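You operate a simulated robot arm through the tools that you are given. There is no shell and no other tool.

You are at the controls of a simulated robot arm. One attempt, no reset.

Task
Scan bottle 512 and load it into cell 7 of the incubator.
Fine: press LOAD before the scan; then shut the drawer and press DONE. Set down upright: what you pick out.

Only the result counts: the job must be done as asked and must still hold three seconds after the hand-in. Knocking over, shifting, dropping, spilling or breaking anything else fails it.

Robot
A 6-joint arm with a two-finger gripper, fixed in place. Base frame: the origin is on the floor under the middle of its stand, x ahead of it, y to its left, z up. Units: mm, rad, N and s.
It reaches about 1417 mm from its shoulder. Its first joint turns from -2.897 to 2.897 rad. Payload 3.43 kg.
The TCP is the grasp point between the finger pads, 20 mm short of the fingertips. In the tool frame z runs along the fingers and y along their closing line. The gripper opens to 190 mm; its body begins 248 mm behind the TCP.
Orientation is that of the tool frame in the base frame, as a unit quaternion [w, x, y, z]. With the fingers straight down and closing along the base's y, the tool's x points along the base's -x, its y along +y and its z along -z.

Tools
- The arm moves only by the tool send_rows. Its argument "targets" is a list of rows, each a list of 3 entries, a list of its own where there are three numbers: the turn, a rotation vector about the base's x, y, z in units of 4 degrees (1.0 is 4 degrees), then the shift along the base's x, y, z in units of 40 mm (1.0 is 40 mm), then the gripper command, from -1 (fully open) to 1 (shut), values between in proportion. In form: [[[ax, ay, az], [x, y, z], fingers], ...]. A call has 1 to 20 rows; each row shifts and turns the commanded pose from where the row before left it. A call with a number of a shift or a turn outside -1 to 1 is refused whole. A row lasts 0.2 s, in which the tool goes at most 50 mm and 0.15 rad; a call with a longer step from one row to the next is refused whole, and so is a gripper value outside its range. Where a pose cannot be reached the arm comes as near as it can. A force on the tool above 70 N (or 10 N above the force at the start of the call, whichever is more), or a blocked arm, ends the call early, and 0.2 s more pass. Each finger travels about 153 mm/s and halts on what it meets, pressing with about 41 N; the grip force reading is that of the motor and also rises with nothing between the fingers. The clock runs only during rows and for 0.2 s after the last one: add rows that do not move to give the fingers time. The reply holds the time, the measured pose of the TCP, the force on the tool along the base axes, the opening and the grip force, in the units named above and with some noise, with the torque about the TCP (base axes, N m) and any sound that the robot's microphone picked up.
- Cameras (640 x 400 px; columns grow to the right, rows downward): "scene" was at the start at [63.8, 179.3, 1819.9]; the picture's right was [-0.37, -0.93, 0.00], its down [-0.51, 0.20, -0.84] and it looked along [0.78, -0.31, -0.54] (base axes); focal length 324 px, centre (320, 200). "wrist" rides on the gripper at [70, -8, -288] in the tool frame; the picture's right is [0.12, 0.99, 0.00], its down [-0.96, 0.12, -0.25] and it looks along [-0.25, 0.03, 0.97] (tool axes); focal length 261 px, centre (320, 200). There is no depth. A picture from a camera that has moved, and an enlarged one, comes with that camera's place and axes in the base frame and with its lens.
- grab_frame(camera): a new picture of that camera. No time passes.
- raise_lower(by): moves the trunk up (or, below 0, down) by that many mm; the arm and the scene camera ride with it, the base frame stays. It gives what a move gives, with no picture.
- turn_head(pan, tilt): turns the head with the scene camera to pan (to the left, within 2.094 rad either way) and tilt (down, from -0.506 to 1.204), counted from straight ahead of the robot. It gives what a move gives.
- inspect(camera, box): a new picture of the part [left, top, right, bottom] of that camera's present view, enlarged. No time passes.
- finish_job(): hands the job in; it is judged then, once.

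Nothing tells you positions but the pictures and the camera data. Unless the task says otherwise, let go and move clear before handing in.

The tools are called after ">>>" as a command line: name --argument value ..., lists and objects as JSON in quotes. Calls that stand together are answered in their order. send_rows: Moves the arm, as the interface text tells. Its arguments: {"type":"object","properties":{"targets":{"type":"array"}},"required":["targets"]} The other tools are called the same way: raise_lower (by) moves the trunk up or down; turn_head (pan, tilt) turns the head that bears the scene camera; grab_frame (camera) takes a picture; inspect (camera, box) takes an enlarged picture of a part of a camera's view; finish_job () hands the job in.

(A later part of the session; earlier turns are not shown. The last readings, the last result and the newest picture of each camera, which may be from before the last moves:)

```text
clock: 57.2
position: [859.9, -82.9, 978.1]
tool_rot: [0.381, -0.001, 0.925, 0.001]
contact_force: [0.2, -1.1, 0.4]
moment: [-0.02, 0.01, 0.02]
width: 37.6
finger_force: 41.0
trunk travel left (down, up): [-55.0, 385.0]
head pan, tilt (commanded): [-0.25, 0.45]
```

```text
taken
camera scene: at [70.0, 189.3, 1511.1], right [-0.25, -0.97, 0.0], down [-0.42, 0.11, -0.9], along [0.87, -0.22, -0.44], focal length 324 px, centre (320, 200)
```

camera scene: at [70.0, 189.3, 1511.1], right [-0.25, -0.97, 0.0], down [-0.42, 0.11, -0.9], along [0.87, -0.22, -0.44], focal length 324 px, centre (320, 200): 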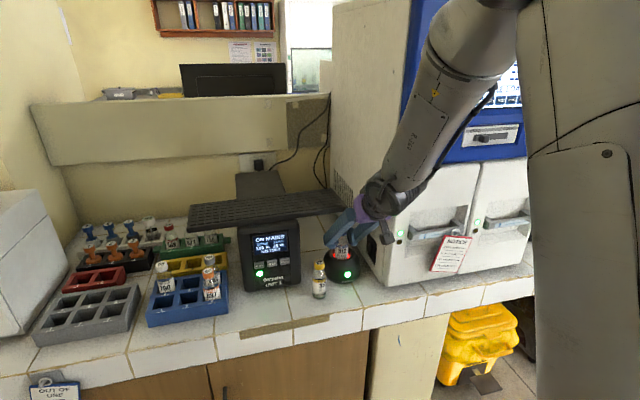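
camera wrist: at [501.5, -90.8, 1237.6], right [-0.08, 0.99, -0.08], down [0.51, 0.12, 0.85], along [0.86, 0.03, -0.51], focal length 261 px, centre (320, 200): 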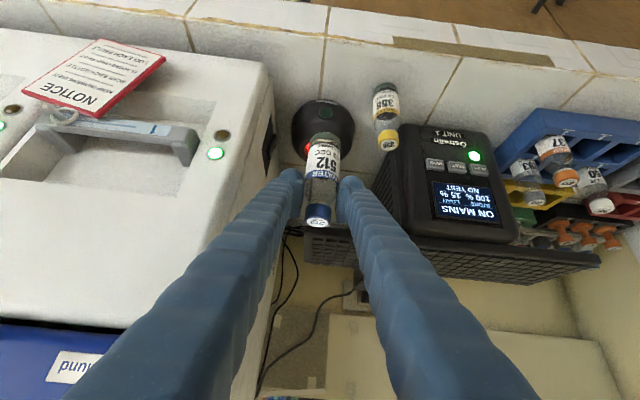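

The lamp is green, so the read looks done; the screen is hidden by the arm. I'll retrace the path out (up, back), then view the screen.

>>> send_rows --targets '[[[0, 0, 0], [0, 0, 0.25], 0.8], [[0, 0, 0], [0, 0, 0.35], 0.8], [[0, 0, 0], [-0.05, 0.02, 0.35], 0.8], [[0, 0, 0], [0, 0, 0.25], 0.8], [[0, 0, 0], [0, 0, 0], 0.8], [[0, 0, 0], [-0.3, 0, 0], 0.8], [[0, 0, 0], [-0.5, 0, 0], 0.8], [[0, 0, 0], [-0.6, 0, 0], 0.8], [[0, 0, 0], [-0.6, 0, 0], 0.8], [[0, 0, 0], [-0.5, 0, 0], 0.8], [[0, 0, 0], [0, 0, 0], 0.8]]'

>>> inspect --camera "scene" --box '[280, 180, 420, 310]'

```text
clock: 59.6
position: [758.0, -83.3, 1027.4]
tool_rot: [0.382, 0.0, 0.924, 0.0]
contact_force: [-0.6, 0.1, -0.4]
moment: [0.01, -0.02, 0.02]
width: 37.6
finger_force: 40.9
trunk travel left (down, up): [-55.0, 385.0]
head pan, tilt (commanded): [-0.25, 0.45]
```

```text
3.08 times, centred on (350, 245) of scene
camera zoom: at [69.5, 189.4, 1511.1], right [-0.25, -0.97, 0.0], down [-0.42, 0.11, -0.9], along [0.87, -0.22, -0.44], focal length 997 px, centre (228, 62)
```

zoom: 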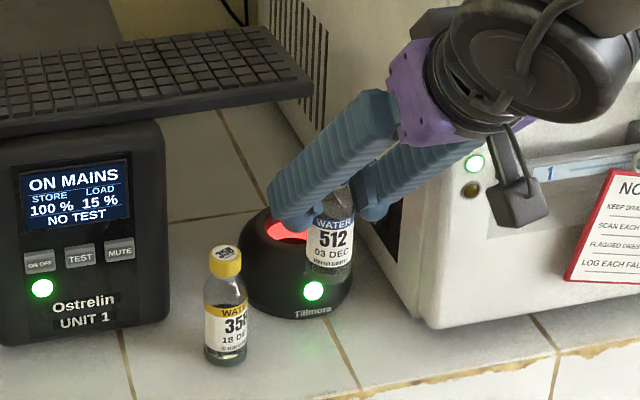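

Scanner lamp stays green. Going up and over to the rack, then reading the screen on the way.

>>> send_rows --targets '[[[0, 0, 0], [0, 0, 0.6], 0.8], [[0, 0, 0], [0, 0, 0.9], 0.8], [[0, 0, 0], [0, 0, 1], 0.8], [[0, 0, 0], [0, 0, 1], 0.8], [[0, 0, 0], [0, 0, 0.925], 0.8], [[0, 0, 0], [0, 0.976, 0], 0.8], [[0, 0, 0], [0, 0.976, 0], 0.8], [[0, 0, 0], [0, 0.976, 0], 0.8], [[0, 0, 0], [0, 0.976, 0], 0.8], [[0, 0, 0], [0, 0.976, 0], 0.8], [[0, 0, 0], [0, 0.976, 0], 0.8], [[0, 0, 0], [0, 0.976, 0], 0.8], [[0, 0, 0], [0, 0.976, 0], 0.8], [[0, 0, 0], [0, 0.976, 0], 0.8], [[0, 0, 0], [0.28, 0.976, 0], 0.8], [[0, 0, 0], [0.28, 0.976, 0], 0.8], [[0, 0, 0], [0.28, 0.976, 0], 0.8], [[0, 0, 0], [0.29, 0.976, 0], 0.8], [[0, 0, 0], [0, 0, 0], 0.8]]'

>>> turn_head --pan -0.5 --tilt 0.25

>>> grab_frame --camera "scene"

>>> grab_frame --camera "wrist"

```text
clock: 63.6
position: [804.2, 426.2, 1203.7]
tool_rot: [0.382, 0.0, 0.924, -0.001]
contact_force: [0.1, 0.1, -1.9]
moment: [-0.12, -0.04, -0.07]
width: 37.8
finger_force: 41.6
trunk travel left (down, up): [-55.0, 385.0]
head pan, tilt (commanded): [-0.25, 0.45]
```

```text
clock: 64.4
position: [804.9, 426.0, 1205.2]
tool_rot: [0.381, -0.001, 0.924, 0.001]
contact_force: [0.6, 0.0, -1.1]
moment: [0.01, -0.01, -0.01]
width: 37.7
finger_force: 40.6
trunk travel left (down, up): [-55.0, 385.0]
head pan, tilt (commanded): [-0.499, 0.25]
```

```text
taken
camera scene: at [58.0, 264.6, 1523.5], right [0.56, -0.83, 0.0], down [-0.26, -0.17, -0.95], along [0.79, 0.53, -0.31], focal length 324 px, centre (320, 200)
```

scene: 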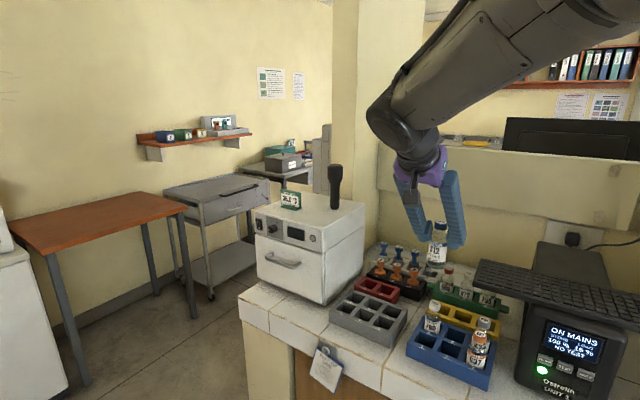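

```text
taken
camera wrist: at [551.8, 415.5, 1359.5], right [-0.08, 0.99, -0.08], down [0.51, 0.12, 0.85], along [0.86, 0.03, -0.51], focal length 261 px, centre (320, 200)
```

wrist: 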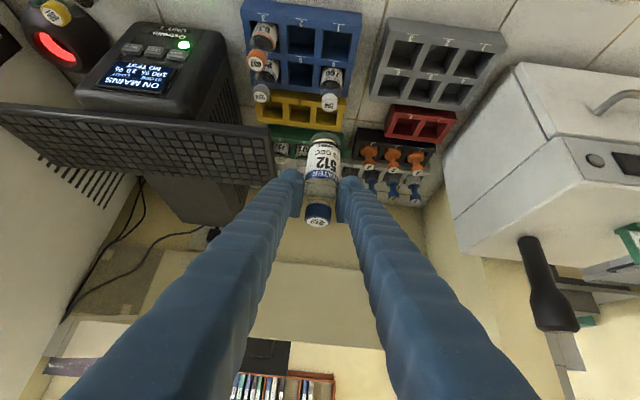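

The head ended up looking left instead of right. I'll grab again and re-command it.

>>> turn_head --pan -0.55 --tilt 0.3

>>> grab_frame --camera "scene"

```text
clock: 65.0
position: [804.2, 423.6, 1204.5]
tool_rot: [0.382, 0.001, 0.924, -0.001]
contact_force: [0.0, -0.4, -1.4]
moment: [0.01, -0.02, 0.0]
width: 37.6
finger_force: 40.8
trunk travel left (down, up): [-55.0, 385.0]
head pan, tilt (commanded): [-0.55, 0.3]
```

```text
taken
camera scene: at [58.1, 264.4, 1523.7], right [0.56, -0.83, 0.0], down [-0.26, -0.17, -0.95], along [0.79, 0.53, -0.31], focal length 324 px, centre (320, 200)
```

scene: 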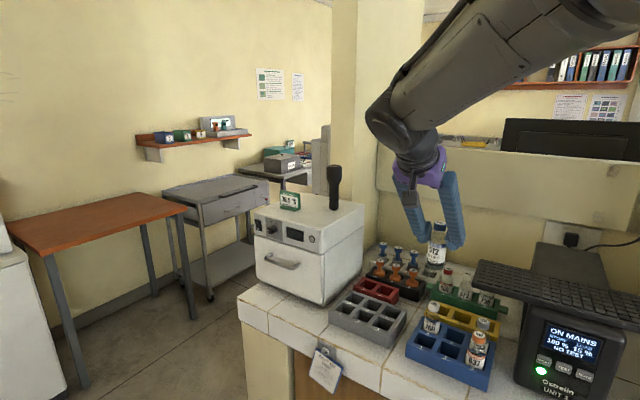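

The head seems obstructed by the arm at this pose (it points left). It still shows the rack, so I'll set 512 back into slot 1 now, carefully.

>>> send_rows --targets '[[[0, 0, 0], [0, 0, -0.8], 0.8], [[0, 0, 0], [0, 0, -1], 0.8], [[0, 0, 0], [0, 0, -1], 0.8], [[0, 0, 0], [0, 0, -1], 0.8], [[0, 0, 0], [0, 0, -0.4], 0.8], [[0, 0, 0], [0, 0, 0], 0.8]]'

>>> inspect --camera "wrist" --box '[240, 90, 400, 230]'

>>> grab_frame --camera "scene"

```text
clock: 66.5
position: [803.6, 424.4, 1035.5]
tool_rot: [0.382, -0.001, 0.924, 0.0]
contact_force: [-0.3, 0.3, -1.1]
moment: [0.01, 0.01, -0.02]
width: 37.9
finger_force: 41.3
trunk travel left (down, up): [-55.0, 385.0]
head pan, tilt (commanded): [-0.55, 0.3]
```

```text
2.86 times, centred on (320, 160) of wrist
camera zoom: at [550.6, 415.7, 1189.9], right [-0.08, 0.99, -0.08], down [0.51, 0.12, 0.85], along [0.86, 0.03, -0.51], focal length 745 px, centre (320, 314)
```

zoom: 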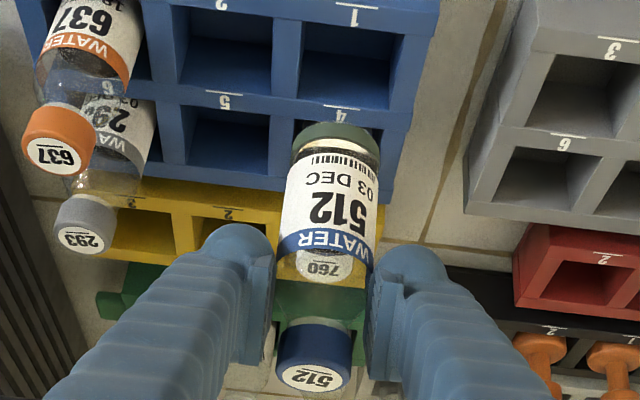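

```text
taken
camera scene: at [60.2, 163.6, 1525.0], right [-0.52, -0.85, 0.0], down [-0.25, 0.15, -0.96], along [0.81, -0.5, -0.3], focal length 324 px, centre (320, 200)
```

scene: 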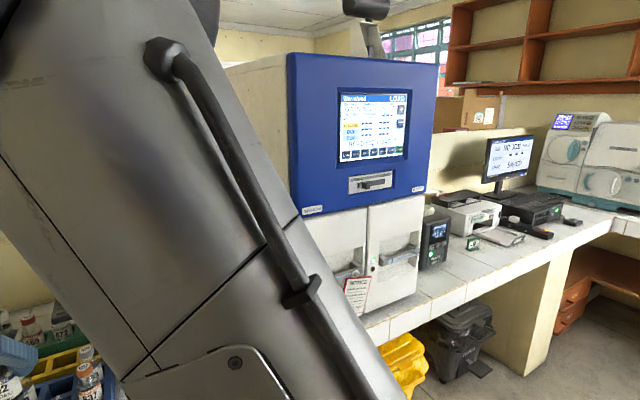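

The head is free again and I can see the screen.

>>> inspect --camera "scene" --box '[325, 85, 425, 175]'

>>> inspect --camera "scene" --box '[480, 130, 560, 200]'

```text
4.44 times, centred on (375, 130) of scene
camera zoom: at [60.2, 163.6, 1525.0], right [-0.52, -0.85, 0.0], down [-0.25, 0.15, -0.96], along [0.81, -0.5, -0.3], focal length 1440 px, centre (76, 511)
```

zoom: 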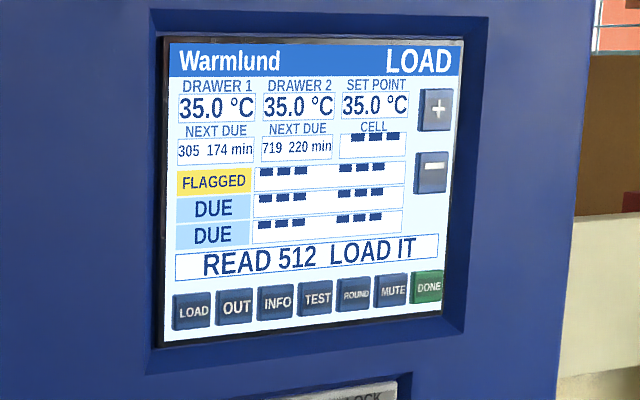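

```text
5.71 times, centred on (520, 165) of scene
camera zoom: at [60.2, 163.6, 1525.0], right [-0.52, -0.85, 0.0], down [-0.25, 0.15, -0.96], along [0.81, -0.5, -0.3], focal length 1852 px, centre (-823, 400)
```

zoom: 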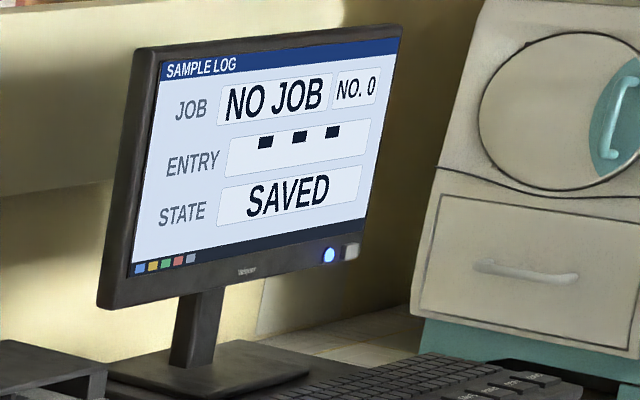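

"READ 512 LOAD IT" – scan accepted. Setting the bottle into slot 1 to free the hand for the drawer.

>>> send_rows --targets '[[[0, 0, 0], [0, 0, -0.6], 0.8], [[0, 0, 0], [0, 0, -0.7], 0.8], [[0, 0, 0], [0, 0, -0.5], 0.8], [[0, 0, 0], [0, 0, -0.3], 0.8], [[0, 0, 0], [0, 0, -0.15], 0.8], [[0, 0, 0], [0, 0, 0], 0.8]]'

>>> inspect --camera "wrist" --box '[240, 90, 400, 230]'

```text
clock: 67.8
position: [804.6, 423.2, 945.7]
tool_rot: [0.382, -0.001, 0.924, 0.001]
contact_force: [-1.5, 1.0, -2.1]
moment: [0.12, 0.12, 0.01]
width: 37.4
finger_force: 40.4
trunk travel left (down, up): [-55.0, 385.0]
head pan, tilt (commanded): [-0.55, 0.3]
```

```text
2.86 times, centred on (320, 160) of wrist
camera zoom: at [551.5, 415.1, 1100.4], right [-0.08, 0.99, -0.08], down [0.51, 0.12, 0.85], along [0.86, 0.03, -0.51], focal length 745 px, centre (320, 314)
```

zoom: 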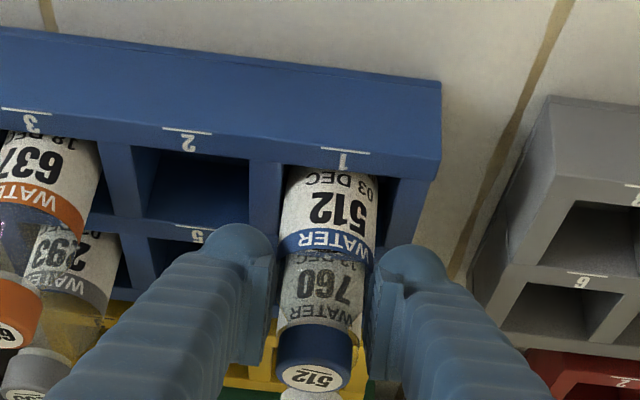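

512 is seated in slot 1. Releasing and backing out along the 45° line.

>>> send_rows --targets '[[[0, 0, 0], [0, 0, -0.03], 0.8], [[0, 0, 0], [0, 0, 0], 0.55], [[0, 0, 0], [0, 0, 0], 0.26], [[0, 0, 0], [0, 0, 0], 0.26], [[0, 0, 0], [-0.4, 0, 0.4], 0.26], [[0, 0, 0], [-0.8, 0, 0.8], 0.26], [[0, 0, 0], [-0.8, 0, 0.8], 0.26], [[0, 0, 0], [-0.8, 0, 0.8], 0.26], [[0, 0, 0], [-0.4, 0, 0.8], 0.26], [[0, 0, 0], [0, 0, 1], 0.26], [[0, 0, 0], [0, 0, 0], 0.26]]'

>>> grab_frame --camera "wrist"

>>> grab_frame --camera "scene"

```text
clock: 70.2
position: [675.3, 423.2, 1128.8]
tool_rot: [0.382, 0.0, 0.924, 0.0]
contact_force: [-1.0, 0.6, -0.1]
moment: [0.05, 0.01, 0.01]
width: 70.4
finger_force: 0.1
trunk travel left (down, up): [-55.0, 385.0]
head pan, tilt (commanded): [-0.55, 0.3]
```

```text
taken
camera wrist: at [423.4, 414.3, 1283.6], right [-0.08, 0.99, -0.08], down [0.51, 0.12, 0.85], along [0.86, 0.03, -0.51], focal length 261 px, centre (320, 200)
```

wrist: 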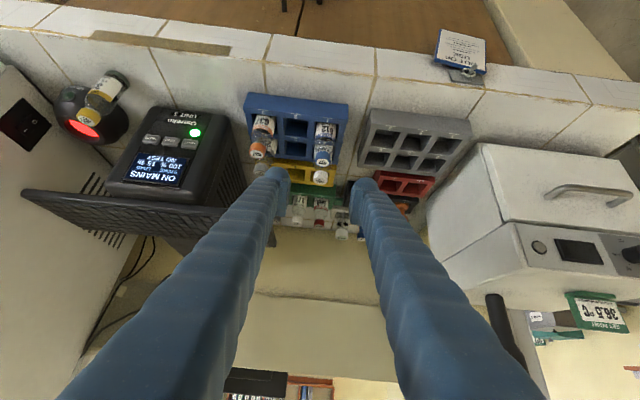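

```text
taken
camera scene: at [59.3, 162.0, 1525.6], right [-0.53, -0.85, 0.0], down [-0.25, 0.15, -0.96], along [0.81, -0.51, -0.29], focal length 324 px, centre (320, 200)
```

scene: 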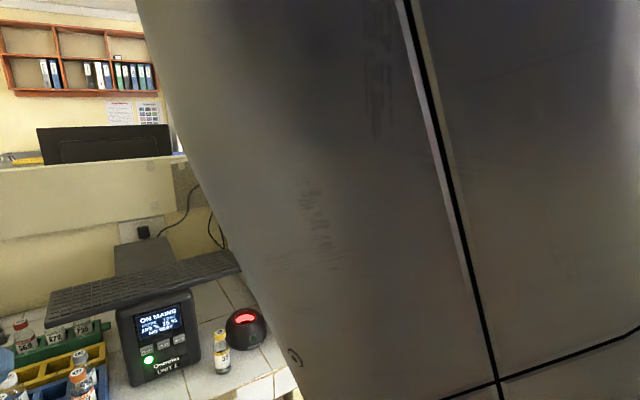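

512 stands in the rack. Now moving the empty hand over to in front of the drawers for a close look at the handles.

>>> send_rows --targets '[[[0, 0, 0], [-0.15, -0.95, 0.16], 0.26], [[0, 0, 0], [-0.15, -0.95, 0.16], 0.26], [[0, 0, 0], [-0.15, -0.95, 0.16], 0.26], [[0, 0, 0], [-0.15, -0.95, 0.16], 0.26], [[0, 0, 0], [-0.15, -0.95, 0.16], 0.26], [[0, 0, 0], [-0.15, -0.95, 0.16], 0.26], [[0, 0, 0], [-0.15, -0.95, 0.16], 0.26], [[0, 0, 0], [-0.15, -0.95, 0.16], 0.26], [[0, 0, 0], [-0.15, -0.95, 0.16], 0.26], [[0, 0, 0], [-0.15, -0.95, 0.16], 0.26], [[0, 0, 0], [-0.15, -0.95, 0.16], 0.26], [[0, 0, 0], [-0.15, -0.95, 0.16], 0.26], [[0, 0, 0], [-0.15, -0.95, 0.16], 0.26], [[0, 0, 0], [-0.15, -0.95, 0.16], 0.26], [[0, 0, 0], [-0.15, -0.95, 0.16], 0.26], [[0, 0, 0], [-0.15, -0.95, 0.16], 0.26], [[0, 0, 0], [-0.15, -0.95, 0.16], 0.26], [[0, 0, 0], [-0.15, -0.95, 0.16], 0.26], [[0, 0, 0], [-0.15, -0.95, 0.16], 0.26], [[0, 0, 0], [0, 0, 0], 0.26]]'

>>> grab_frame --camera "wrist"

>>> grab_frame --camera "scene"

```text
clock: 73.7
position: [600.7, -50.3, 1238.5]
tool_rot: [0.386, -0.101, 0.916, 0.037]
contact_force: [0.5, -0.3, -0.2]
moment: [-0.03, -0.03, -0.03]
width: 70.4
finger_force: 0.0
trunk travel left (down, up): [-55.0, 385.0]
head pan, tilt (commanded): [-0.55, 0.3]
stopped in row 16: the arm was blocked; the commanded pose is now the measured one
```

```text
taken
camera wrist: at [353.4, -112.2, 1390.4], right [-0.3, 0.95, -0.09], down [0.46, 0.23, 0.86], along [0.84, 0.21, -0.5], focal length 261 px, centre (320, 200)
```

wrist: 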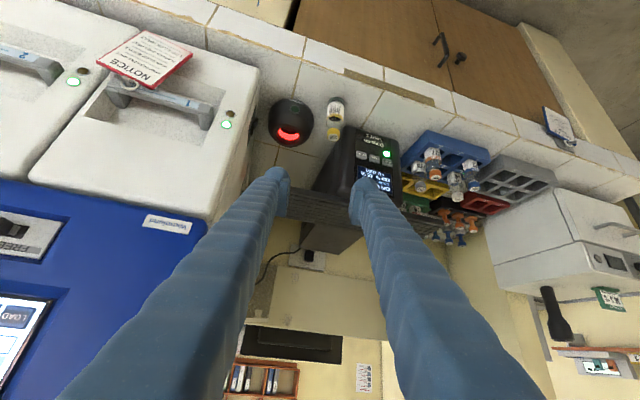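

```text
taken
camera scene: at [66.4, 178.2, 1526.2], right [-0.37, -0.93, 0.0], down [-0.26, 0.1, -0.96], along [0.89, -0.35, -0.28], focal length 324 px, centre (320, 200)
```

scene: 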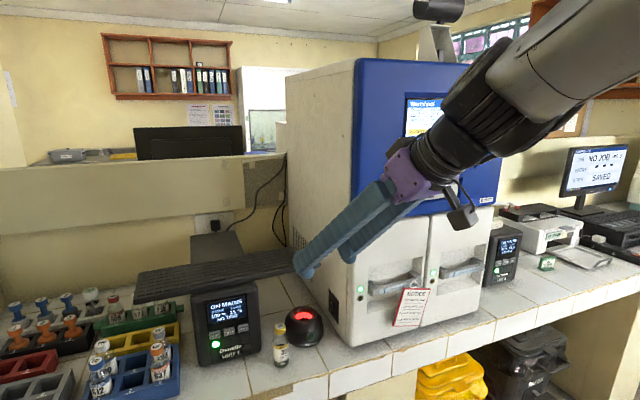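

The arm was blocked by the robot's own head/torso at this low trunk height. I'll move out/down a little, fix the yaw, and raise the trunk again.

>>> send_rows --targets '[[[0, 0, 0], [0.6, 0.5, -0.5], 0.26], [[0, 0, 0], [0.6, 0.5, -0.5], 0.26], [[0, 0, -0.75], [0.6, 0, -0.5], 0.26], [[0, 0, -0.75], [0, 0, -0.5], 0.26], [[0, 0, -0.78], [0, 0, 0], 0.26], [[0, 0, -0.8], [0, 0, 0], 0.26], [[0, 0, 0], [0, 0, 0], 0.26]]'

>>> raise_lower --by 320

>>> grab_frame --camera "scene"

```text
clock: 75.2
position: [673.2, -13.2, 1153.1]
tool_rot: [0.383, -0.01, 0.924, 0.0]
contact_force: [0.3, 0.2, 0.2]
moment: [0.01, 0.03, -0.01]
width: 70.7
finger_force: 0.1
trunk travel left (down, up): [-55.0, 385.0]
head pan, tilt (commanded): [-0.55, 0.3]
```

```text
clock: 78.4
position: [671.4, -13.6, 1478.4]
tool_rot: [0.386, -0.01, 0.922, 0.0]
contact_force: [-0.2, 0.0, -0.1]
moment: [-0.01, 0.03, 0.01]
width: 70.4
finger_force: 0.1
trunk travel left (down, up): [-375.0, 65.0]
head pan, tilt (commanded): [-0.55, 0.3]
```

```text
taken
camera scene: at [65.6, 175.1, 1838.4], right [-0.4, -0.92, 0.0], down [-0.33, 0.14, -0.93], along [0.85, -0.37, -0.36], focal length 324 px, centre (320, 200)
```

scene: 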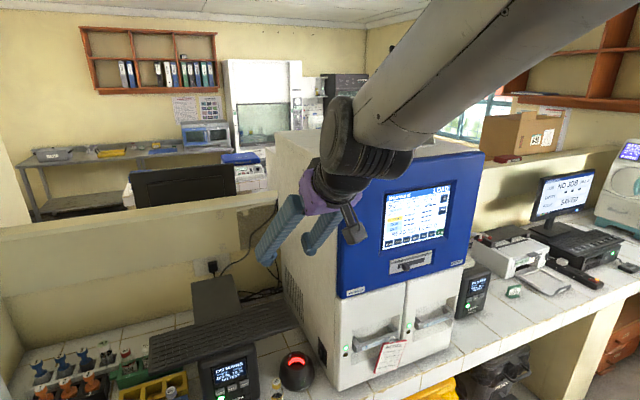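

Trunk is back up and the arm is free. Straightening the gripper and moving in front of the drawers to look at the handles from above.

>>> send_rows --targets '[[[0, 0.946, -0.025], [-0.148, -0.577, -0.308], 0.26], [[0, 0.946, -0.025], [-0.148, -0.577, -0.308], 0.26], [[0, 0.946, -0.025], [-0.148, -0.577, -0.308], 0.26], [[0, 0.946, -0.025], [-0.148, -0.577, -0.308], 0.26], [[0, 0.946, -0.025], [-0.148, -0.577, -0.308], 0.26], [[0, 0.946, -0.025], [-0.148, -0.577, -0.308], 0.26], [[0, 0.946, -0.025], [-0.148, -0.577, -0.308], 0.26], [[0, 0.946, -0.025], [-0.148, -0.577, -0.308], 0.26], [[0, 0.946, -0.025], [-0.148, -0.577, -0.308], 0.26], [[0, 0.946, -0.025], [-0.148, -0.577, -0.308], 0.26], [[0, 0.946, -0.025], [-0.148, -0.577, -0.308], 0.26], [[0, 0.946, -0.025], [-0.148, -0.577, -0.308], 0.26], [[0, 0, 0], [0, 0, 0], 0.26]]'

>>> turn_head --pan -0.45 --tilt 0.6

>>> grab_frame --camera "wrist"

>>> grab_frame --camera "scene"

```text
clock: 81.2
position: [600.3, -291.8, 1331.2]
tool_rot: [0.0, 0.0, 1.0, -0.001]
contact_force: [0.6, -0.2, 0.3]
moment: [-0.05, -0.06, 0.01]
width: 70.4
finger_force: 0.1
trunk travel left (down, up): [-375.0, 65.0]
head pan, tilt (commanded): [-0.55, 0.3]
```

```text
clock: 82.0
position: [602.6, -291.5, 1328.8]
tool_rot: [0.0, 0.0, 1.0, 0.0]
contact_force: [0.1, -0.5, -1.2]
moment: [0.02, -0.02, 0.0]
width: 70.2
finger_force: 0.1
trunk travel left (down, up): [-375.0, 65.0]
head pan, tilt (commanded): [-0.45, 0.6]
```

```text
taken
camera wrist: at [531.7, -300.5, 1617.7], right [-0.12, 0.99, 0.0], down [0.96, 0.12, 0.25], along [0.24, 0.03, -0.97], focal length 261 px, centre (320, 200)
```

wrist: 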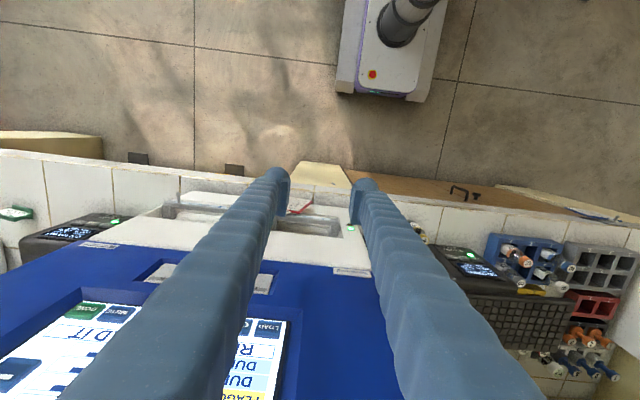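

```text
taken
camera scene: at [60.2, 173.2, 1817.7], right [-0.44, -0.9, 0.0], down [-0.51, 0.25, -0.83], along [0.74, -0.36, -0.56], focal length 324 px, centre (320, 200)
```

scene: 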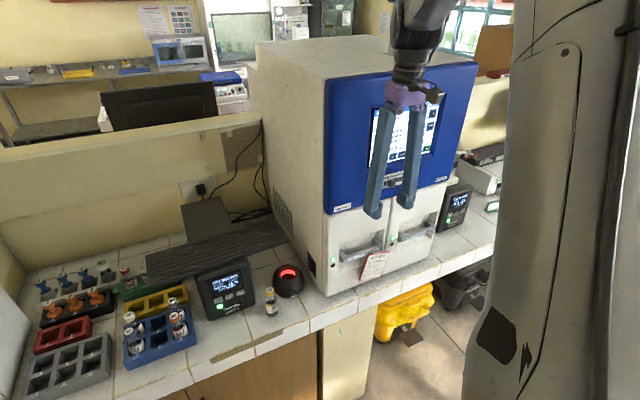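

>>> inspect --camera "wrist" --box '[280, 180, 380, 250]'

>>> inspect --camera "wrist" --box '[140, 180, 280, 260]'

>>> inspect --camera "scene" --box '[320, 200, 450, 300]'

```text
5.71 times, centred on (330, 215) of wrist
camera zoom: at [531.7, -300.5, 1617.7], right [-0.12, 0.99, 0.0], down [0.96, 0.12, 0.25], along [0.24, 0.03, -0.97], focal length 1489 px, centre (263, 114)
```

zoom: 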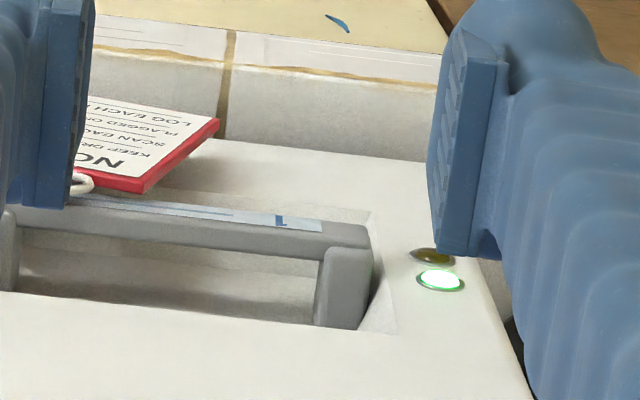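

```text
4.57 times, centred on (210, 220) of wrist
camera zoom: at [531.7, -300.5, 1617.7], right [-0.12, 0.99, 0.0], down [0.96, 0.12, 0.25], along [0.24, 0.03, -0.97], focal length 1192 px, centre (823, 109)
```

zoom: 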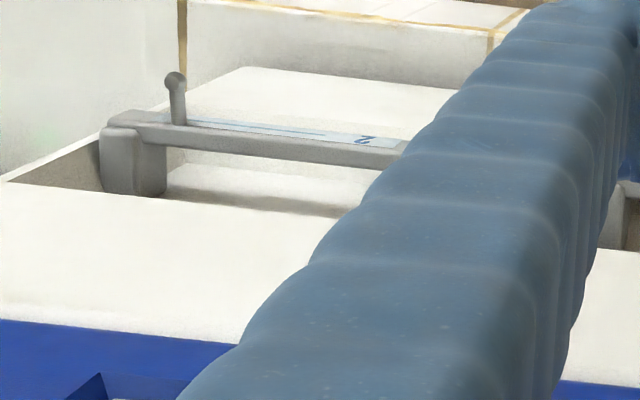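

```text
4.00 times, centred on (385, 250) of scene
camera zoom: at [60.2, 173.2, 1817.7], right [-0.44, -0.9, 0.0], down [-0.51, 0.25, -0.83], along [0.74, -0.36, -0.56], focal length 1296 px, centre (60, 0)
```

zoom: 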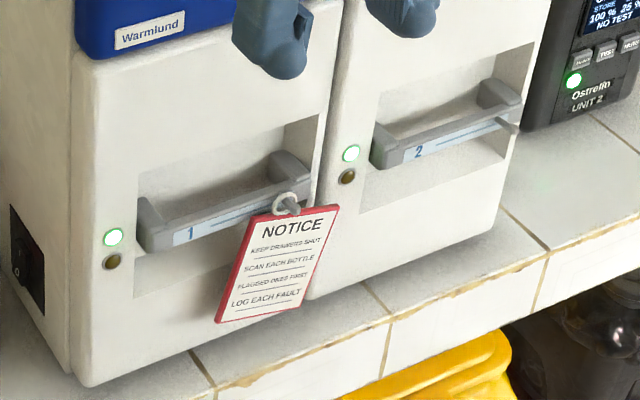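

I'll zoom harder on handle 1 in both views to get its exact geometry.

>>> inspect --camera "scene" --box '[340, 230, 410, 275]'

>>> inspect --camera "wrist" --box '[290, 195, 360, 240]'

```text
8.89 times, centred on (375, 252) of scene
camera zoom: at [60.2, 173.2, 1817.7], right [-0.44, -0.9, 0.0], down [-0.51, 0.25, -0.83], along [0.74, -0.36, -0.56], focal length 2880 px, centre (-169, -267)
```

zoom: 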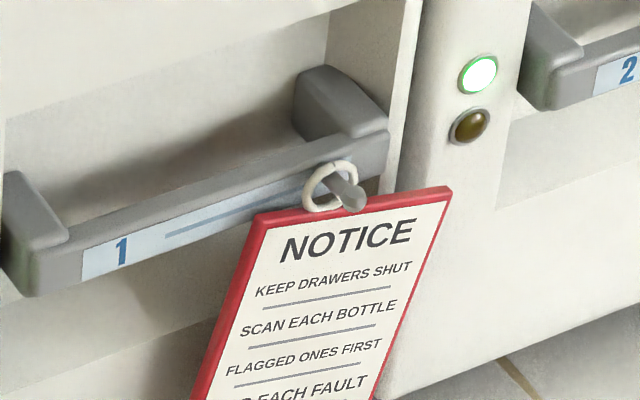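

```text
8.89 times, centred on (325, 218) of wrist
camera zoom: at [531.7, -300.5, 1617.7], right [-0.12, 0.99, 0.0], down [0.96, 0.12, 0.25], along [0.24, 0.03, -0.97], focal length 2317 px, centre (276, 44)
```

zoom: 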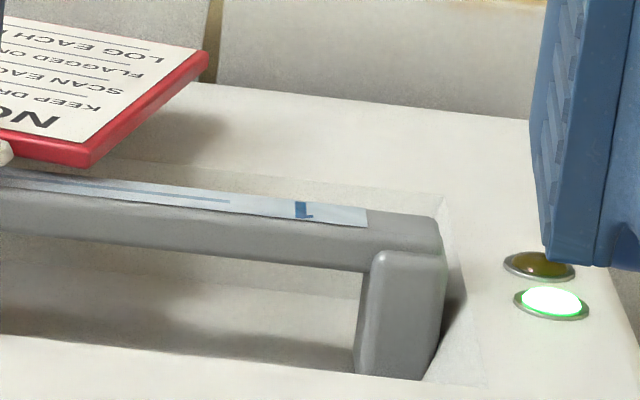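

Handle 1: bar front x≈721, z≈1032–1055, y −236…−387, in a recess whose top edge is z≈1119; the notice hangs on a pin near y≈−362. I plan to pinch the bar at y≈−281 with the gripper pitched 45° and closing in the vertical plane. First the 90° yaw while rising.

>>> send_rows --targets '[[[0, 0, -1], [0.059, 0.0125, 0.2125], 0.26], [[0, 0, -1], [0.059, 0.0125, 0.2125], 0.26], [[0, 0, -1], [0.059, 0.0125, 0.2125], 0.26], [[0, 0, -1], [0.059, 0.0125, 0.2125], 0.26], [[0, 0, -1], [0.059, 0.0125, 0.2125], 0.26], [[0, 0, -1], [0.059, 0.0125, 0.2125], 0.26], [[0, 0, -1], [0.059, 0.0125, 0.2125], 0.26], [[0, 0, -1], [0.059, 0.0125, 0.2125], 0.26], [[0, 0, -1], [0.059, 0.0125, 0.2125], 0.26], [[0, 0, -1], [0.059, 0.0125, 0.2125], 0.26], [[0, 0, -1], [0.059, 0.0125, 0.2125], 0.26], [[0, 0, -1], [0.059, 0.0125, 0.2125], 0.26], [[0, 0, -1], [0.059, 0.0125, 0.2125], 0.26], [[0, 0, -1], [0.059, 0.0125, 0.2125], 0.26], [[0, 0, -1], [0.059, 0.0125, 0.2125], 0.26], [[0, 0, -1], [0.059, 0.0125, 0.2125], 0.26], [[0, 0, -1], [0.059, 0.0125, 0.2125], 0.26], [[0, 0, -1], [0.059, 0.0125, 0.2125], 0.26], [[0, 0, -1], [0.059, 0.0125, 0.2125], 0.26], [[0, 0, -1], [0.059, 0.0125, 0.2125], 0.26]]'

>>> grab_frame --camera "scene"

```text
clock: 86.2
position: [650.6, -281.2, 1499.2]
tool_rot: [0.0, 0.644, 0.765, -0.001]
contact_force: [-1.0, -0.1, 0.3]
moment: [0.04, 0.02, -0.01]
width: 70.4
finger_force: 0.1
trunk travel left (down, up): [-375.0, 65.0]
head pan, tilt (commanded): [-0.45, 0.6]
```

```text
taken
camera scene: at [60.6, 173.5, 1817.5], right [-0.44, -0.9, 0.0], down [-0.51, 0.25, -0.82], along [0.74, -0.36, -0.57], focal length 324 px, centre (320, 200)
```

scene: 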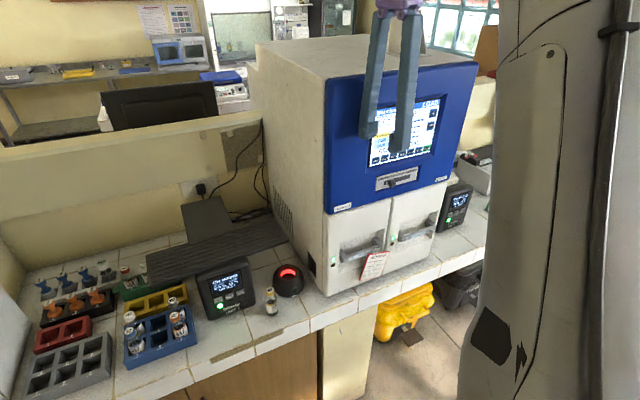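

Yaw went fine. Finishing the yaw and pitching 45°.

>>> send_rows --targets '[[[0, 0, -1], [0, 0, 0], 0.26], [[0, 0, -1], [0, 0, 0], 0.26], [[0, 0, -0.5], [0, 0, 0], 0.26], [[0, -0.9375, 0], [0, 0, 0], 0.26], [[0, -0.9375, 0], [0, 0, 0], 0.26], [[0, -0.9375, 0], [0, 0, 0], 0.26], [[0, -0.9375, 0], [0, 0, 0], 0.26], [[0, -0.9375, 0], [0, 0, 0], 0.26], [[0, -0.9375, 0], [0, 0, 0], 0.26], [[0, -0.9375, 0], [0, 0, 0], 0.26], [[0, -0.9375, 0], [0, 0, 0], 0.26], [[0, -0.9375, 0], [0, 0, 0], 0.26], [[0, -0.9375, 0], [0, 0, 0], 0.26], [[0, -0.9375, 0], [0, 0, 0], 0.26], [[0, -0.9375, 0], [0, 0, 0], 0.26], [[0, 0, 0], [0, 0, 0], 0.26]]'

>>> grab_frame --camera "scene"

>>> grab_frame --camera "wrist"

```text
clock: 89.6
position: [650.4, -280.0, 1499.1]
tool_rot: [0.27, 0.653, 0.654, 0.271]
contact_force: [0.0, 0.8, 0.0]
moment: [0.01, 0.01, 0.0]
width: 70.1
finger_force: 0.0
trunk travel left (down, up): [-375.0, 65.0]
head pan, tilt (commanded): [-0.45, 0.6]
```

```text
taken
camera scene: at [60.5, 173.5, 1817.5], right [-0.44, -0.9, 0.0], down [-0.51, 0.25, -0.82], along [0.74, -0.36, -0.57], focal length 324 px, centre (320, 200)
```

scene: 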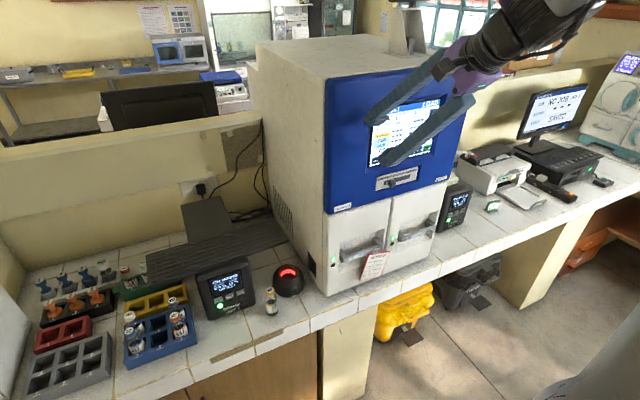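

```text
taken
camera wrist: at [440.7, -211.0, 1697.3], right [0.7, 0.12, 0.7], down [-0.09, -0.96, 0.26], along [0.71, -0.25, -0.66], focal length 261 px, centre (320, 200)
```

wrist: 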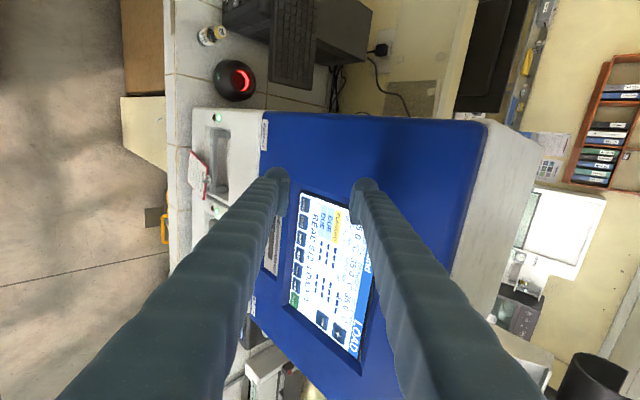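

The closing plane is vertical now. Lowering the trunk 375 mm brings the fingers to in front of and above handle 1 (about 80 mm off along the 45° line).

>>> raise_lower --by -375

>>> grab_frame --camera "wrist"

>>> grab_frame --camera "scene"

```text
clock: 93.2
position: [649.1, -280.1, 1124.9]
tool_rot: [0.27, 0.653, 0.654, 0.27]
contact_force: [-0.2, 0.0, 0.3]
moment: [0.0, -0.01, -0.01]
width: 70.5
finger_force: 0.1
trunk travel left (down, up): [0.0, 440.0]
head pan, tilt (commanded): [-0.45, 0.6]
```

```text
taken
camera wrist: at [440.1, -210.9, 1322.7], right [0.7, 0.12, 0.7], down [-0.09, -0.96, 0.26], along [0.71, -0.25, -0.66], focal length 261 px, centre (320, 200)
```

wrist: 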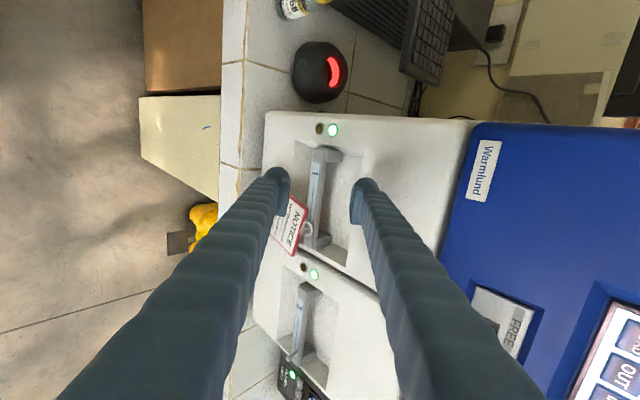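

```text
taken
camera scene: at [59.8, 173.6, 1442.6], right [-0.44, -0.9, 0.0], down [-0.51, 0.25, -0.82], along [0.74, -0.36, -0.57], focal length 324 px, centre (320, 200)
```

scene: 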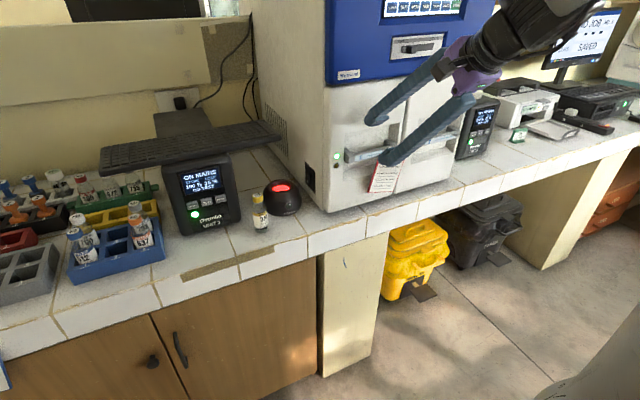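

Now zooming on the handle and fingers to measure the approach precisely.

>>> inspect --camera "wrist" --box '[250, 110, 400, 280]'

>>> inspect --camera "scene" --box '[320, 90, 470, 210]'

```text
2.35 times, centred on (325, 195) of wrist
camera zoom: at [440.1, -210.9, 1322.7], right [0.7, 0.12, 0.7], down [-0.09, -0.96, 0.26], along [0.71, -0.25, -0.66], focal length 613 px, centre (308, 212)
```

zoom: 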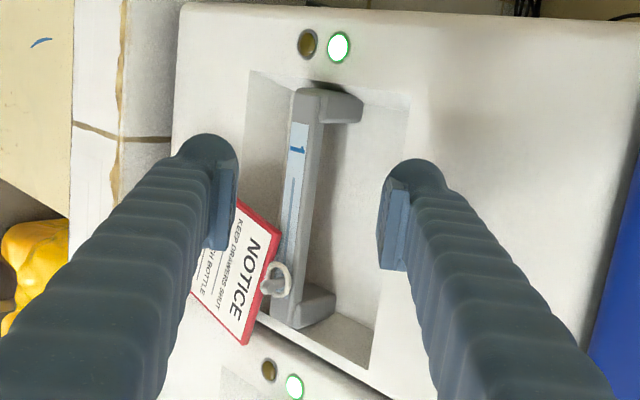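

```text
3.33 times, centred on (395, 150) of scene
camera zoom: at [59.8, 173.6, 1442.6], right [-0.44, -0.9, 0.0], down [-0.51, 0.25, -0.82], along [0.74, -0.36, -0.57], focal length 1080 px, centre (70, 367)
```

zoom: 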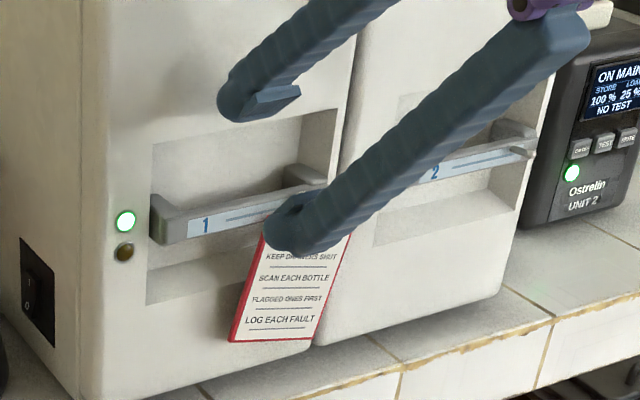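

>>> inspect --camera "wrist" --box '[285, 150, 365, 210]'

>>> inspect --camera "scene" --box '[335, 100, 415, 165]'

```text
6.67 times, centred on (325, 180) of wrist
camera zoom: at [440.1, -210.9, 1322.7], right [0.7, 0.12, 0.7], down [-0.09, -0.96, 0.26], along [0.71, -0.25, -0.66], focal length 1738 px, centre (287, 333)
```

zoom: 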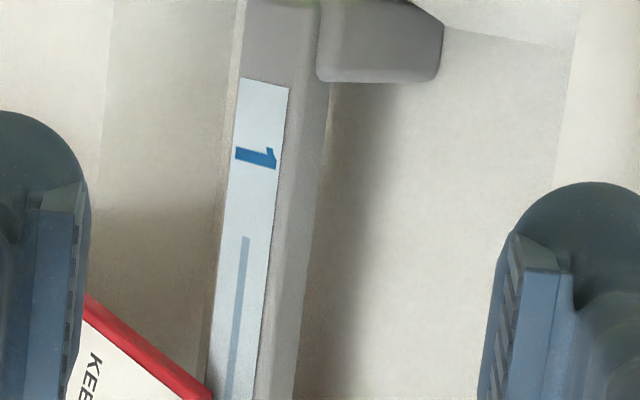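

```text
6.15 times, centred on (375, 132) of scene
camera zoom: at [59.8, 173.6, 1442.6], right [-0.44, -0.9, 0.0], down [-0.51, 0.25, -0.82], along [0.74, -0.36, -0.57], focal length 1994 px, centre (-18, 615)
```

zoom: 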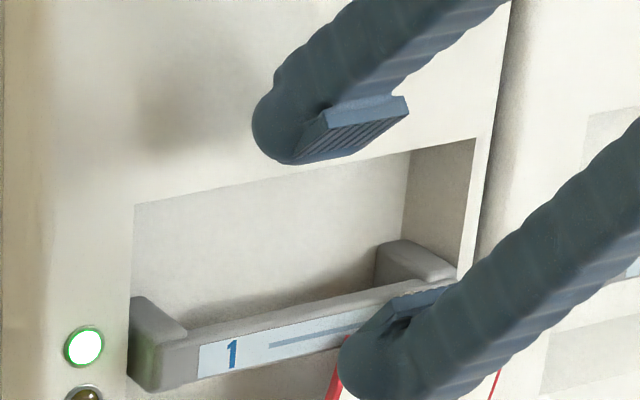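

Relative to the finger axis the bar spans −15…+8 mm in the closing direction and the recess edge sits at +53, so the upper finger fits with ~5 mm either side if I shift −8 mm and open to 44 mm. Doing that and advancing 60 mm, then checking.

>>> send_rows --targets '[[[0, 0, 0], [-0.145, 0, -0.145], 0.537], [[0, 0, 0], [0, 0, 0], 0.537], [[0, 0, 0], [0.35, 0, -0.35], 0.537], [[0, 0, 0], [0.35, 0, -0.35], 0.537], [[0, 0, 0], [0.36, 0, -0.36], 0.537], [[0, 0, 0], [0, 0, 0], 0.537]]'

>>> inspect --camera "wrist" --box '[260, 130, 380, 220]'

>>> inspect --camera "scene" --box '[335, 100, 415, 165]'

```text
clock: 94.6
position: [686.6, -281.1, 1076.6]
tool_rot: [0.271, 0.654, 0.653, 0.27]
contact_force: [0.3, -0.7, -0.4]
moment: [0.06, 0.05, 0.03]
width: 44.0
finger_force: 0.0
trunk travel left (down, up): [0.0, 440.0]
head pan, tilt (commanded): [-0.45, 0.6]
```

```text
4.44 times, centred on (320, 175) of wrist
camera zoom: at [477.4, -210.6, 1274.2], right [0.7, 0.12, 0.7], down [-0.09, -0.96, 0.26], along [0.71, -0.25, -0.66], focal length 1158 px, centre (320, 311)
```

zoom: 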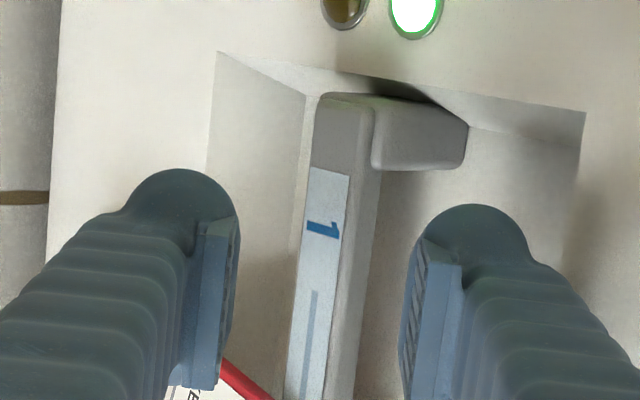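

```text
6.15 times, centred on (375, 132) of scene
camera zoom: at [60.2, 173.3, 1442.6], right [-0.44, -0.9, 0.0], down [-0.51, 0.25, -0.82], along [0.74, -0.36, -0.57], focal length 1994 px, centre (-18, 615)
```

zoom: 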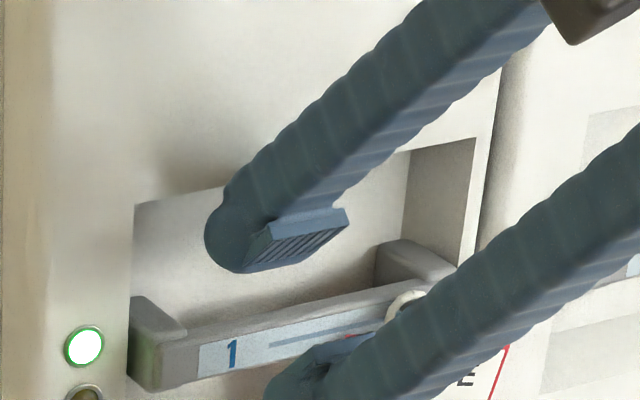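

The upper finger's shaft gets thicker toward the base, which would crowd the recess edge; opening wider makes it lean inward instead. I'll open to 100 mm while shifting so the upper pad stays put, then re-measure.

>>> send_rows --targets '[[[0, 0, 0], [-0.2475, 0, -0.2475], 0.24], [[0, 0, 0], [-0.2475, 0, -0.2475], -0.053], [[0, 0, 0], [0, 0, 0], -0.053], [[0, 0, 0], [0, 0, 0], -0.053]]'

>>> inspect --camera "wrist" --box '[280, 110, 440, 230]'

>>> inspect --camera "scene" --box '[335, 80, 455, 180]'

```text
clock: 95.6
position: [664.9, -281.7, 1057.2]
tool_rot: [0.27, 0.653, 0.654, 0.27]
contact_force: [-0.6, 0.3, -0.8]
moment: [0.01, -0.01, 0.02]
width: 100.2
finger_force: 0.1
trunk travel left (down, up): [0.0, 440.0]
head pan, tilt (commanded): [-0.45, 0.6]
```

```text
3.33 times, centred on (360, 170) of wrist
camera zoom: at [457.3, -211.2, 1254.5], right [0.7, 0.12, 0.7], down [-0.09, -0.96, 0.26], along [0.71, -0.25, -0.66], focal length 869 px, centre (187, 300)
```

zoom: 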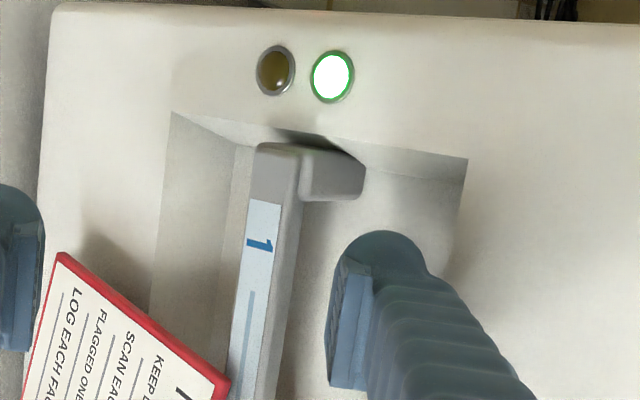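

```text
4.00 times, centred on (395, 130) of scene
camera zoom: at [59.9, 173.5, 1442.6], right [-0.44, -0.9, 0.0], down [-0.51, 0.25, -0.82], along [0.74, -0.36, -0.57], focal length 1296 px, centre (20, 480)
```

zoom: 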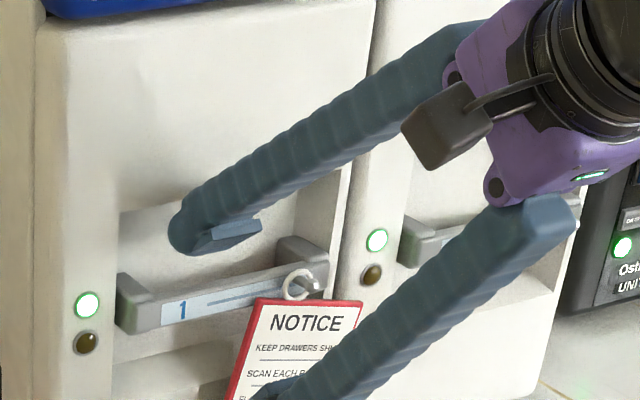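

Gap is tight (≈45 mm for a ~40 mm finger), so I'll pitch 4° flatter, nudge the pad closer to the bar, and advance in small monitored steps.

>>> send_rows --targets '[[[0, -1, 0], [0, 0, 0], -0.053], [[0, 0, 0], [-0.128, 0, -0.148], -0.053], [[0, 0, 0], [0.28, 0, -0.246], -0.053], [[0, 0, 0], [0.28, 0, -0.246], -0.053], [[0, 0, 0], [0, 0, 0], -0.053]]'

>>> inspect --camera "wrist" --box '[280, 110, 440, 230]'

>>> inspect --camera "scene" --box '[335, 80, 455, 180]'

```text
clock: 96.8
position: [683.4, -281.1, 1031.3]
tool_rot: [0.294, 0.643, 0.643, 0.294]
contact_force: [-0.3, -0.6, -0.3]
moment: [0.0, -0.05, 0.03]
width: 99.9
finger_force: 0.1
trunk travel left (down, up): [0.0, 440.0]
head pan, tilt (commanded): [-0.45, 0.6]
```

```text
3.33 times, centred on (360, 170) of wrist
camera zoom: at [461.0, -211.4, 1213.7], right [0.65, 0.12, 0.75], down [-0.11, -0.96, 0.25], along [0.75, -0.25, -0.61], focal length 869 px, centre (187, 300)
```

zoom: 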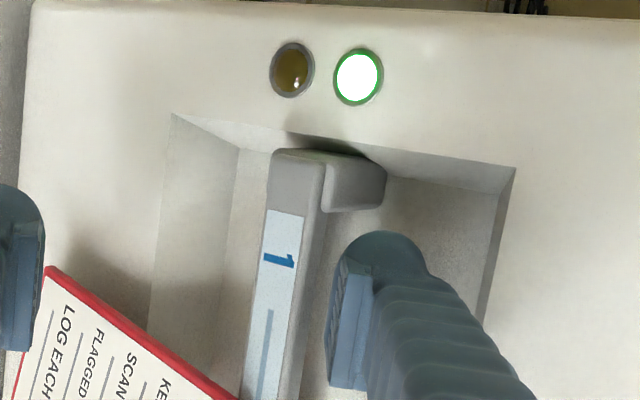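

```text
4.00 times, centred on (395, 130) of scene
camera zoom: at [60.0, 173.4, 1442.6], right [-0.44, -0.9, 0.0], down [-0.51, 0.25, -0.82], along [0.74, -0.36, -0.57], focal length 1296 px, centre (20, 480)
```

zoom: 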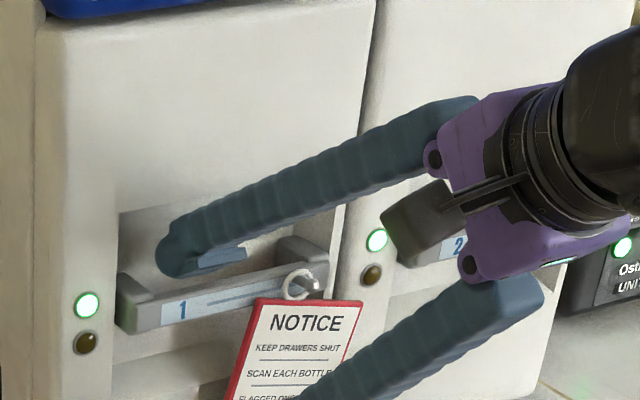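

The upper fingertip is now above/behind the bar inside the recess with no contact. Advancing in small steps, watching the force.

>>> send_rows --targets '[[[0, 0, 0], [0.151, 0, -0.131], -0.053], [[0, 0, 0], [0, 0, 0], -0.053]]'

>>> send_rows --targets '[[[0, 0, 0], [0.151, 0, -0.131], -0.053], [[0, 0, 0], [0, 0, 0], -0.053]]'

>>> inspect --camera "scene" --box '[345, 110, 415, 170]'

>>> inspect --camera "wrist" --box '[280, 110, 440, 230]'

```text
clock: 97.4
position: [687.3, -281.0, 1025.4]
tool_rot: [0.293, 0.643, 0.644, 0.293]
contact_force: [0.3, -0.3, -0.9]
moment: [-0.02, 0.03, -0.05]
width: 100.0
finger_force: 0.0
trunk travel left (down, up): [0.0, 440.0]
head pan, tilt (commanded): [-0.45, 0.6]
```

```text
clock: 98.0
position: [695.4, -281.1, 1020.5]
tool_rot: [0.293, 0.644, 0.643, 0.294]
contact_force: [0.7, -0.6, 0.4]
moment: [-0.03, 0.03, -0.03]
width: 99.8
finger_force: 0.1
trunk travel left (down, up): [0.0, 440.0]
head pan, tilt (commanded): [-0.45, 0.6]
```

```text
6.67 times, centred on (380, 140) of scene
camera zoom: at [60.2, 173.5, 1442.6], right [-0.44, -0.9, 0.0], down [-0.51, 0.25, -0.82], along [0.74, -0.36, -0.57], focal length 2160 px, centre (-80, 600)
```

zoom: 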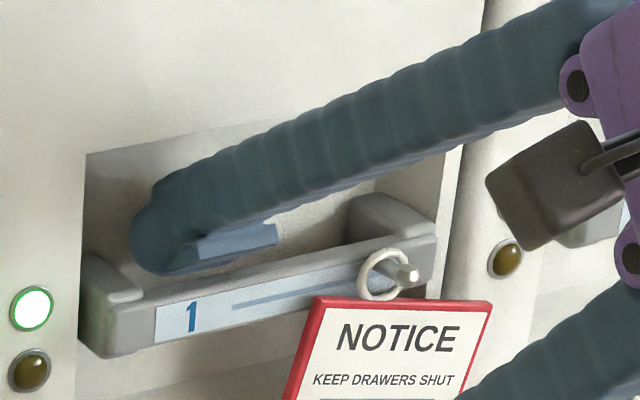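

```text
3.33 times, centred on (360, 170) of wrist
camera zoom: at [473.0, -211.4, 1203.5], right [0.65, 0.12, 0.75], down [-0.11, -0.96, 0.25], along [0.75, -0.25, -0.61], focal length 869 px, centre (187, 300)
```

zoom: 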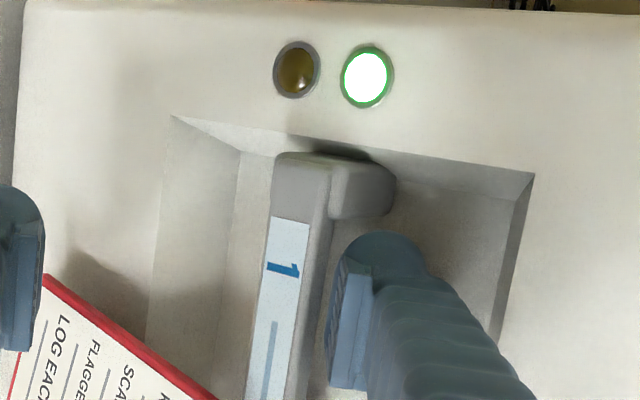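

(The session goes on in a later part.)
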